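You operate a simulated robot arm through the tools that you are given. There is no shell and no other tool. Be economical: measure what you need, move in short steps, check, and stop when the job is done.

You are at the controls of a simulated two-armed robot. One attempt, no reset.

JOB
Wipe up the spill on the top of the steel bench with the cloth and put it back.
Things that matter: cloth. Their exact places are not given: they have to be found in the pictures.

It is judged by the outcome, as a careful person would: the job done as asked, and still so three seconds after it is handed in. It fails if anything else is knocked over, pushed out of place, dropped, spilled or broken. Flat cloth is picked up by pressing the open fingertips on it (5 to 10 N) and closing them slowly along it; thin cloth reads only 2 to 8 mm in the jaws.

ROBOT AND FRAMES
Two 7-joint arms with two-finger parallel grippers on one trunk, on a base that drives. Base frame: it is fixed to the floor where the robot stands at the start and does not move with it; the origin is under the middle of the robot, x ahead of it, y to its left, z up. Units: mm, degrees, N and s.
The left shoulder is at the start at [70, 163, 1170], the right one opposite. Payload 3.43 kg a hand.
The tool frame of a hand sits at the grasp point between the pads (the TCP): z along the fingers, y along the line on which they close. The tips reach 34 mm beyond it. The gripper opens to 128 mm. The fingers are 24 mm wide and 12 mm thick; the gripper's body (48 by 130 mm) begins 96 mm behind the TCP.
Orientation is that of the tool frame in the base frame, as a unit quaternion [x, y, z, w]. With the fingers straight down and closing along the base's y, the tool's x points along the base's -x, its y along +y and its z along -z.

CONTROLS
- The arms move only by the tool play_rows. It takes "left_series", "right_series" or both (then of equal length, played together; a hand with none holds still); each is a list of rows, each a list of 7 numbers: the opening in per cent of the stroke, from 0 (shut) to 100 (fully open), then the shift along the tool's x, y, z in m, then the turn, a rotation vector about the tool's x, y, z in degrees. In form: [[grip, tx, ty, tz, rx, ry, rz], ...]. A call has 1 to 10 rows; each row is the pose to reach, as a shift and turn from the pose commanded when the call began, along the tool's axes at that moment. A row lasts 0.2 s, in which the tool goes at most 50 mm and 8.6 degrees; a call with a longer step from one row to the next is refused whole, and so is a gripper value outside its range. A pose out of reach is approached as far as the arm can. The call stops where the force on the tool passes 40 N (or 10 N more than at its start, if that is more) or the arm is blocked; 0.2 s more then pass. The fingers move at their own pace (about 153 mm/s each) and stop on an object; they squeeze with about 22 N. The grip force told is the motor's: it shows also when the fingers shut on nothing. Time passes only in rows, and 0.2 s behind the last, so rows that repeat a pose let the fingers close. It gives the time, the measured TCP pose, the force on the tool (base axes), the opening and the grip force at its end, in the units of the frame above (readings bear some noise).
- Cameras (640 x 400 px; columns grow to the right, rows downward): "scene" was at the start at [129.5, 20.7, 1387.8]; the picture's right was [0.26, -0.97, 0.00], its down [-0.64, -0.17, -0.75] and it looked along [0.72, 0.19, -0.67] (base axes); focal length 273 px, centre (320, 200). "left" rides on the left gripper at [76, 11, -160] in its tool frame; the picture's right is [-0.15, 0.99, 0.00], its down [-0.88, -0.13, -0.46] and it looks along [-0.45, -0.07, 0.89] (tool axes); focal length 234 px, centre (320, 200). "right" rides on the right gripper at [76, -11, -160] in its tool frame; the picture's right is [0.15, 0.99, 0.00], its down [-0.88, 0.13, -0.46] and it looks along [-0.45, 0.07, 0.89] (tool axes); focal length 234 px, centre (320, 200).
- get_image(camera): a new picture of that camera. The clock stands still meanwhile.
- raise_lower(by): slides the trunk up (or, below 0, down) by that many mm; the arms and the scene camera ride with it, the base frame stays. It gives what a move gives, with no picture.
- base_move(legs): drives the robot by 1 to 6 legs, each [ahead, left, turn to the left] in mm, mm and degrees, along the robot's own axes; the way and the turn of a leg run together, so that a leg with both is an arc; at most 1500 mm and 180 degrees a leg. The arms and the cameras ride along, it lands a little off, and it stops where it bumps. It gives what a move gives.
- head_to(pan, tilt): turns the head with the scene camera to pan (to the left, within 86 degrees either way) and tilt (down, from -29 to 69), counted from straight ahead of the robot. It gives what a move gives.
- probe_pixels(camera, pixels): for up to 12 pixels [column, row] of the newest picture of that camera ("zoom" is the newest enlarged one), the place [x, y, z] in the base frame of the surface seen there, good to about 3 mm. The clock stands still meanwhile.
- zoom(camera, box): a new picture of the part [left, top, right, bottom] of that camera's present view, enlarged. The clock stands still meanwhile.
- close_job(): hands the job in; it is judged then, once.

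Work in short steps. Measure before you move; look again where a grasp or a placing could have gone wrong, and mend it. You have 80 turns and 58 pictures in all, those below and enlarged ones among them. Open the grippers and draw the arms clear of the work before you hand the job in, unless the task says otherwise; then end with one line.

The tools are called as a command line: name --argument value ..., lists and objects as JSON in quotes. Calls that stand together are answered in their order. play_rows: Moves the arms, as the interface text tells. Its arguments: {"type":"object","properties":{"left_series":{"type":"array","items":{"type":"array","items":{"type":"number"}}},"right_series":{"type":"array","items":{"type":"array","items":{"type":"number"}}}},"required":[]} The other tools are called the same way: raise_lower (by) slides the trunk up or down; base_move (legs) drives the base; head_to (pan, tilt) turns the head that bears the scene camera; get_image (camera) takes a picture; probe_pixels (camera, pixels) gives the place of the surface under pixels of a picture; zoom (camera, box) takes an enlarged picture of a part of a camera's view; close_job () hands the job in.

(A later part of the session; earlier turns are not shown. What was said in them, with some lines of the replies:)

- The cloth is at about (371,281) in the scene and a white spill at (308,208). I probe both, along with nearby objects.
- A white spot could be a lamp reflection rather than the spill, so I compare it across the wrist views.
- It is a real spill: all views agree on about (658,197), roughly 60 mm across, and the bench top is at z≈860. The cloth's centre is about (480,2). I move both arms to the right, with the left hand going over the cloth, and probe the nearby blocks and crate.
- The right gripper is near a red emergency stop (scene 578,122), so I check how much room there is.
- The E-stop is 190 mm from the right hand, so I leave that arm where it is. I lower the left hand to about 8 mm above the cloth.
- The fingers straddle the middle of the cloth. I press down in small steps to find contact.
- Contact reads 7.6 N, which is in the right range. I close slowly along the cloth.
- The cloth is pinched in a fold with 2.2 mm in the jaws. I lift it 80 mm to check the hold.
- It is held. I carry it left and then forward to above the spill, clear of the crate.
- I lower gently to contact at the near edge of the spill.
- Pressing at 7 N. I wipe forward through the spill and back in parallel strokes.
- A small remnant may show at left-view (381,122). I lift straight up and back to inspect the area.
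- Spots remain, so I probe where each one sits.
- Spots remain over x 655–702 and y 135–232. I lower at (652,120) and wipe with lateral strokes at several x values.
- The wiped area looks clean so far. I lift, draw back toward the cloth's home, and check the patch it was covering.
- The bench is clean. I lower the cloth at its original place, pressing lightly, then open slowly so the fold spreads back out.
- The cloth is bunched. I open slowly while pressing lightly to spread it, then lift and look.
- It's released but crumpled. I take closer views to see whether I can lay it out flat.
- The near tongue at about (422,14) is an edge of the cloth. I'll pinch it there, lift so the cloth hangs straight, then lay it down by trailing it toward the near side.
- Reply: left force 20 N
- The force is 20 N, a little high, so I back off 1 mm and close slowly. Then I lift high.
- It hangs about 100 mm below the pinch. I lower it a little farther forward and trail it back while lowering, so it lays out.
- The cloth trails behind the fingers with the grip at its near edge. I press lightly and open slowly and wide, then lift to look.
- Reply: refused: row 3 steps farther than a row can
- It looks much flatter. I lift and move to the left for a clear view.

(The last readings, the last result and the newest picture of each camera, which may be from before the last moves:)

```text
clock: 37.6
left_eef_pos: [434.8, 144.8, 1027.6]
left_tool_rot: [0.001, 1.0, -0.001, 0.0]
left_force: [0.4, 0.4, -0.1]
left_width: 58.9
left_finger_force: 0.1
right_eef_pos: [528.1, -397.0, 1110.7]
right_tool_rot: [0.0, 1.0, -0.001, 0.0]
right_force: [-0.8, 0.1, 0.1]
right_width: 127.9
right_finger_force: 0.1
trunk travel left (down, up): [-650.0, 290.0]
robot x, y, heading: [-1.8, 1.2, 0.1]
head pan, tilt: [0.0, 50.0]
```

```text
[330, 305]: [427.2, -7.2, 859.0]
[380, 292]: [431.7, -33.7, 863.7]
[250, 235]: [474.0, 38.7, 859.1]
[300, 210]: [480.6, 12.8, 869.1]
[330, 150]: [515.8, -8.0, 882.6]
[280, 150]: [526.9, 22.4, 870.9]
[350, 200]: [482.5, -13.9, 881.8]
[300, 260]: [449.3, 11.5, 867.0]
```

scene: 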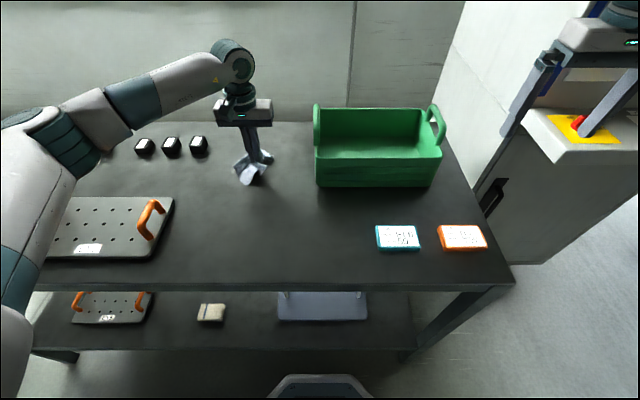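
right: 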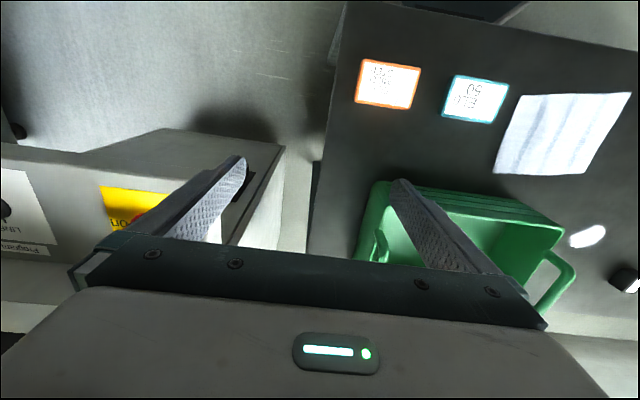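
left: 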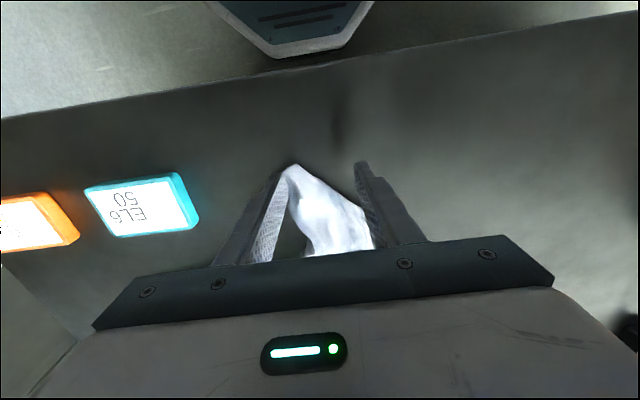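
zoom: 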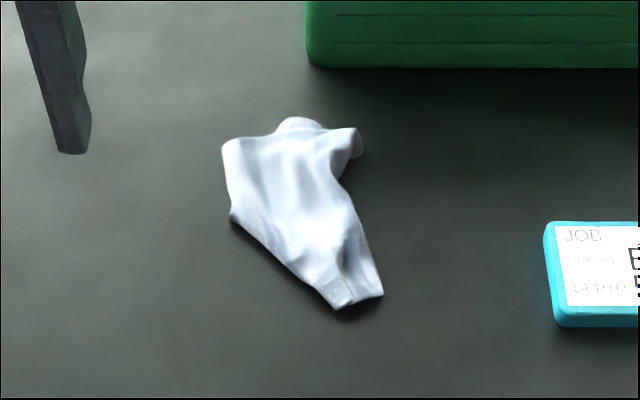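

The cloth is back within about 10 mm of its original centre and flatter. The remaining folds run along x, so I do one spreading stroke by pressing at (495,5) and opening.

play_rows --left_series '[[30, -0.02, -0.04, 0, 0, 0, 0], [10, -0.04, -0.08, 0, 0, 0, 0], [8, -0.06, -0.12, 0, 0, 0, 0], [8, -0.06, -0.138, 0.03, 0, 0, 0], [8, -0.06, -0.138, 0.07, 0, 0, 0], [8, -0.06, -0.138, 0.1, 0, 0, 0], [8, -0.06, -0.138, 0.12, 0, 0, 0], [8, -0.06, -0.138, 0.127, 0, 0, 0], [8, -0.06, -0.138, 0.13, 0, 0, 0]]'

play_rows --left_series '[[14, 0, 0, 0, 0, 0, 0], [20, 0, 0, 0, 0, 0, 0], [26, 0, 0, 0, 0, 0, 0], [32, 0, 0, 0, 0, 0, 0], [38, 0, 0, 0, 0, 0, 0], [44, 0, 0, 0, 0, 0, 0], [50, 0, 0, 0, 0, 0, 0], [60, 0, 0, 0, 0, 0, 0], [70, 0, 0, 0, 0, 0, 0], [70, 0, 0, -0.03, 0, 0, 0]]'

play_rows --left_series '[[70, 0, 0, -0.03, 0, 0, 0], [70, 0, 0, -0.06, 0, 0, 0], [70, 0, 0.03, -0.08, 0, 0, 0], [70, 0, 0.06, -0.1, 0, 0, 0], [70, 0, 0.1, -0.1, 0, 0, 0], [70, 0, 0.14, -0.1, 0, 0, 0]]'

zoom --camera "scene" --box '[240, 170, 400, 270]'

```text
clock: 39.6
left_eef_pos: [494.9, 5.6, 898.0]
left_tool_rot: [-0.001, 1.0, -0.001, 0.0]
left_force: [0.4, -0.3, 1.1]
left_width: 10.5
left_finger_force: 0.3
right_eef_pos: [528.6, -398.0, 1109.9]
right_tool_rot: [-0.001, 1.0, 0.0, 0.0]
right_force: [-0.2, -0.3, 0.1]
right_width: 128.0
right_finger_force: 0.1
trunk travel left (down, up): [-650.0, 290.0]
robot x, y, heading: [0.9, 0.2, -0.1]
head pan, tilt: [0.0, 50.0]
```

```text
clock: 41.8
left_eef_pos: [494.8, 4.7, 928.6]
left_tool_rot: [0.0, 1.0, 0.0, 0.0]
left_force: [-0.5, 0.5, 0.4]
left_width: 89.6
left_finger_force: 0.0
right_eef_pos: [527.9, -398.7, 1110.3]
right_tool_rot: [0.0, 1.0, 0.0, 0.0]
right_force: [-0.1, -1.0, 0.0]
right_width: 128.0
right_finger_force: 0.0
trunk travel left (down, up): [-650.0, 290.0]
robot x, y, heading: [3.2, -4.2, -0.0]
head pan, tilt: [0.0, 50.0]
```

```text
clock: 43.2
left_eef_pos: [491.9, 148.0, 1028.8]
left_tool_rot: [0.0, 1.0, -0.001, 0.0]
left_force: [-1.2, -0.4, 0.1]
left_width: 89.4
left_finger_force: 0.1
right_eef_pos: [527.9, -396.5, 1110.0]
right_tool_rot: [0.0, 1.0, 0.0, -0.001]
right_force: [0.4, -0.2, -0.1]
right_width: 128.0
right_finger_force: 0.0
trunk travel left (down, up): [-650.0, 290.0]
robot x, y, heading: [-0.6, -2.0, 0.1]
head pan, tilt: [0.0, 50.0]
```

```text
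4.00 times, centred on (320, 220) of scene
```

zoom: 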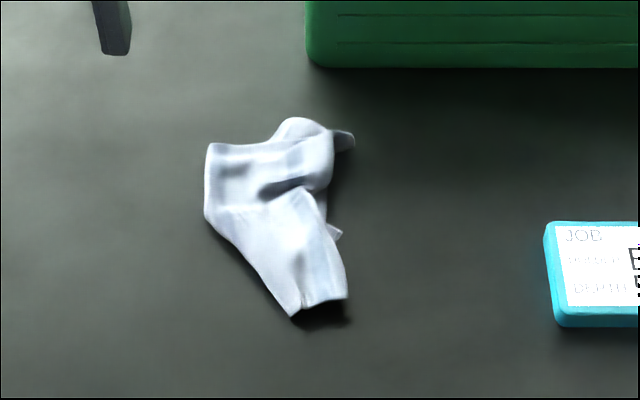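

The stroke shifted the cloth slightly to the left. I press on its right part at (490,-5) with closed fingers and drag right about 35 mm, to stretch and recentre it.

play_rows --left_series '[[40, 0, -0.04, 0, 0, 0, 0], [15, 0, -0.08, 0, 0, 0, 0], [10, 0, -0.12, 0, 0, 0, 0], [10, 0, -0.153, 0.03, 0, 0, 0], [10, 0, -0.153, 0.07, 0, 0, 0], [10, 0, -0.153, 0.1, 0, 0, 0], [10, 0, -0.153, 0.12, 0, 0, 0], [10, 0, -0.153, 0.1285, 0, 0, 0], [10, 0, -0.153, 0.1325, 0, 0, 0]]'

play_rows --left_series '[[10, 0, -0.008, 0, 0, 0, 0], [10, 0, -0.016, 0, 0, 0, 0], [10, 0, -0.024, 0, 0, 0, 0], [10, 0, -0.032, 0, 0, 0, 0], [10, 0, -0.038, 0, 0, 0, 0], [10, 0, -0.038, -0.02, 0, 0, 0], [10, 0, -0.038, -0.06, 0, 0, 0], [10, 0, -0.02, -0.1, 0, 0, 0], [20, 0, 0.02, -0.12, 0, 0, 0], [40, 0, 0.06, -0.13, 0, 0, 0]]'

play_rows --left_series '[[70, 0, 0.04, 0, 0, 0, 0], [70, 0, 0.08, 0, 0, 0, 0], [70, 0, 0.12, 0, 0, 0, 0]]'

zoom --camera "scene" --box '[240, 170, 400, 270]'

```text
clock: 45.2
left_eef_pos: [493.7, -6.2, 896.0]
left_tool_rot: [0.001, 1.0, -0.001, 0.001]
left_force: [-0.2, -0.2, 3.5]
left_width: 13.3
left_finger_force: 0.0
right_eef_pos: [528.1, -398.4, 1109.6]
right_tool_rot: [-0.001, 1.0, 0.0, 0.001]
right_force: [0.0, 0.3, 0.2]
right_width: 128.3
right_finger_force: 0.1
trunk travel left (down, up): [-650.0, 290.0]
robot x, y, heading: [-0.8, 1.0, -0.1]
head pan, tilt: [0.0, 50.0]
```

```text
clock: 47.4
left_eef_pos: [496.0, 54.2, 1024.2]
left_tool_rot: [0.001, 1.0, 0.0, 0.0]
left_force: [-0.3, 0.5, -0.3]
left_width: 50.8
left_finger_force: 0.0
right_eef_pos: [527.8, -396.8, 1109.7]
right_tool_rot: [0.0, 1.0, -0.001, 0.0]
right_force: [-0.4, 0.2, -0.4]
right_width: 127.9
right_finger_force: 0.1
trunk travel left (down, up): [-650.0, 290.0]
robot x, y, heading: [0.4, 2.0, -0.2]
head pan, tilt: [0.0, 50.0]
```

```text
clock: 48.2
left_eef_pos: [494.4, 172.5, 1026.5]
left_tool_rot: [0.001, 1.0, -0.001, 0.0]
left_force: [-0.4, 0.5, 0.2]
left_width: 89.7
left_finger_force: 0.0
right_eef_pos: [529.3, -397.6, 1110.2]
right_tool_rot: [0.0, 1.0, -0.001, 0.0]
right_force: [-0.6, -0.3, -0.6]
right_width: 127.9
right_finger_force: 0.1
trunk travel left (down, up): [-650.0, 290.0]
robot x, y, heading: [-2.8, 2.2, -0.2]
head pan, tilt: [0.0, 50.0]
```

```text
4.00 times, centred on (320, 220) of scene
```

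zoom: 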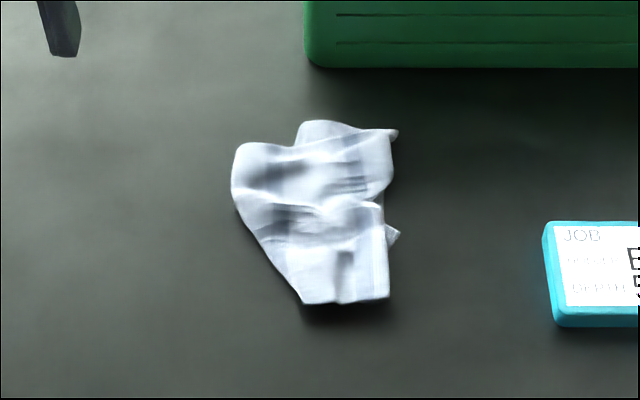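

The cloth is now flatter and centred near (480,2). I open and retract the left arm to its starting place, clear of the work, for a final check.

play_rows --left_series '[[100, 0, 0.0, -0.04, 0, 0, 0], [100, 0, 0.03, -0.075, 0, 0, 0], [100, 0, 0.07, -0.08, 0, 0, 0], [100, 0, 0.11, -0.08, 0, 0, 0], [100, 0, 0.15, -0.08, 0, 0, 0], [100, 0, 0.173, -0.08, 0, 0, 0]]'

get_image --camera "scene"

get_image --camera "left"

probe_pixels --camera "scene" --pixels '[[319, 223], [316, 245], [337, 244], [298, 212], [338, 203], [320, 201]]'

```text
clock: 49.6
left_eef_pos: [493.6, 346.8, 1106.2]
left_tool_rot: [0.0, 1.0, -0.001, 0.0]
left_force: [-0.1, -0.5, -0.1]
left_width: 127.9
left_finger_force: 0.0
right_eef_pos: [528.6, -396.8, 1110.6]
right_tool_rot: [0.0, 1.0, 0.0, 0.0]
right_force: [0.1, 0.0, -0.1]
right_width: 127.9
right_finger_force: 0.0
trunk travel left (down, up): [-650.0, 290.0]
robot x, y, heading: [-1.0, 0.5, 0.2]
head pan, tilt: [0.0, 50.0]
```

```text
20 pictures are left
```

scene: 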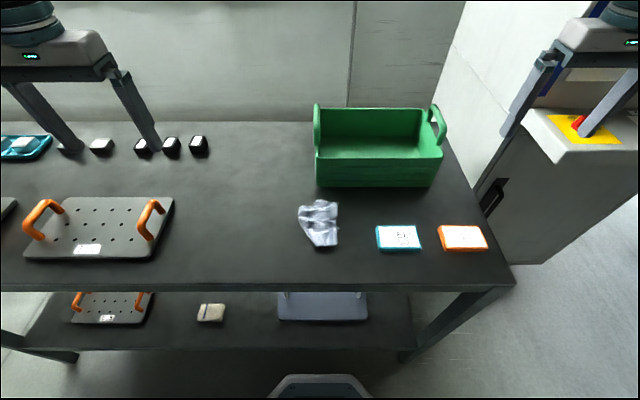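

```text
19 pictures are left
```

left: 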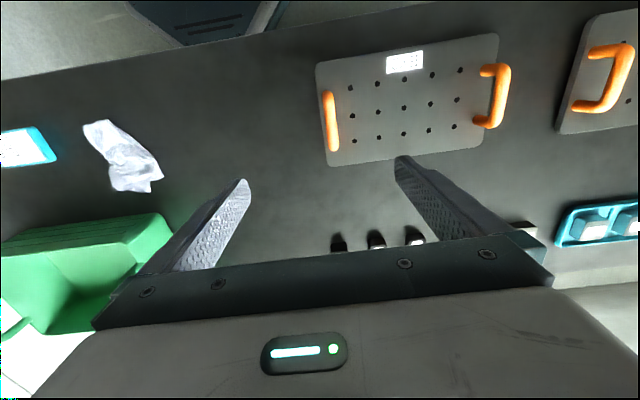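

```text
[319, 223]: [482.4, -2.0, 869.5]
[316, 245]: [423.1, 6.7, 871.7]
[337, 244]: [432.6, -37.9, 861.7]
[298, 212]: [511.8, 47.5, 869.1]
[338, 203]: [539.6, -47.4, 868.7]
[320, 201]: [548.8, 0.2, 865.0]
```

The spill is gone in both views, the cloth is centred on its original place at about (482,-2), and nothing else has moved. Both grippers are open and clear, so I hand the job in.

close_job

```text
The job is handed in.
```

The spill is wiped up and the cloth is back where it lay, though slightly crumpled rather than flat; nothing else moved, and both grippers are open and clear.
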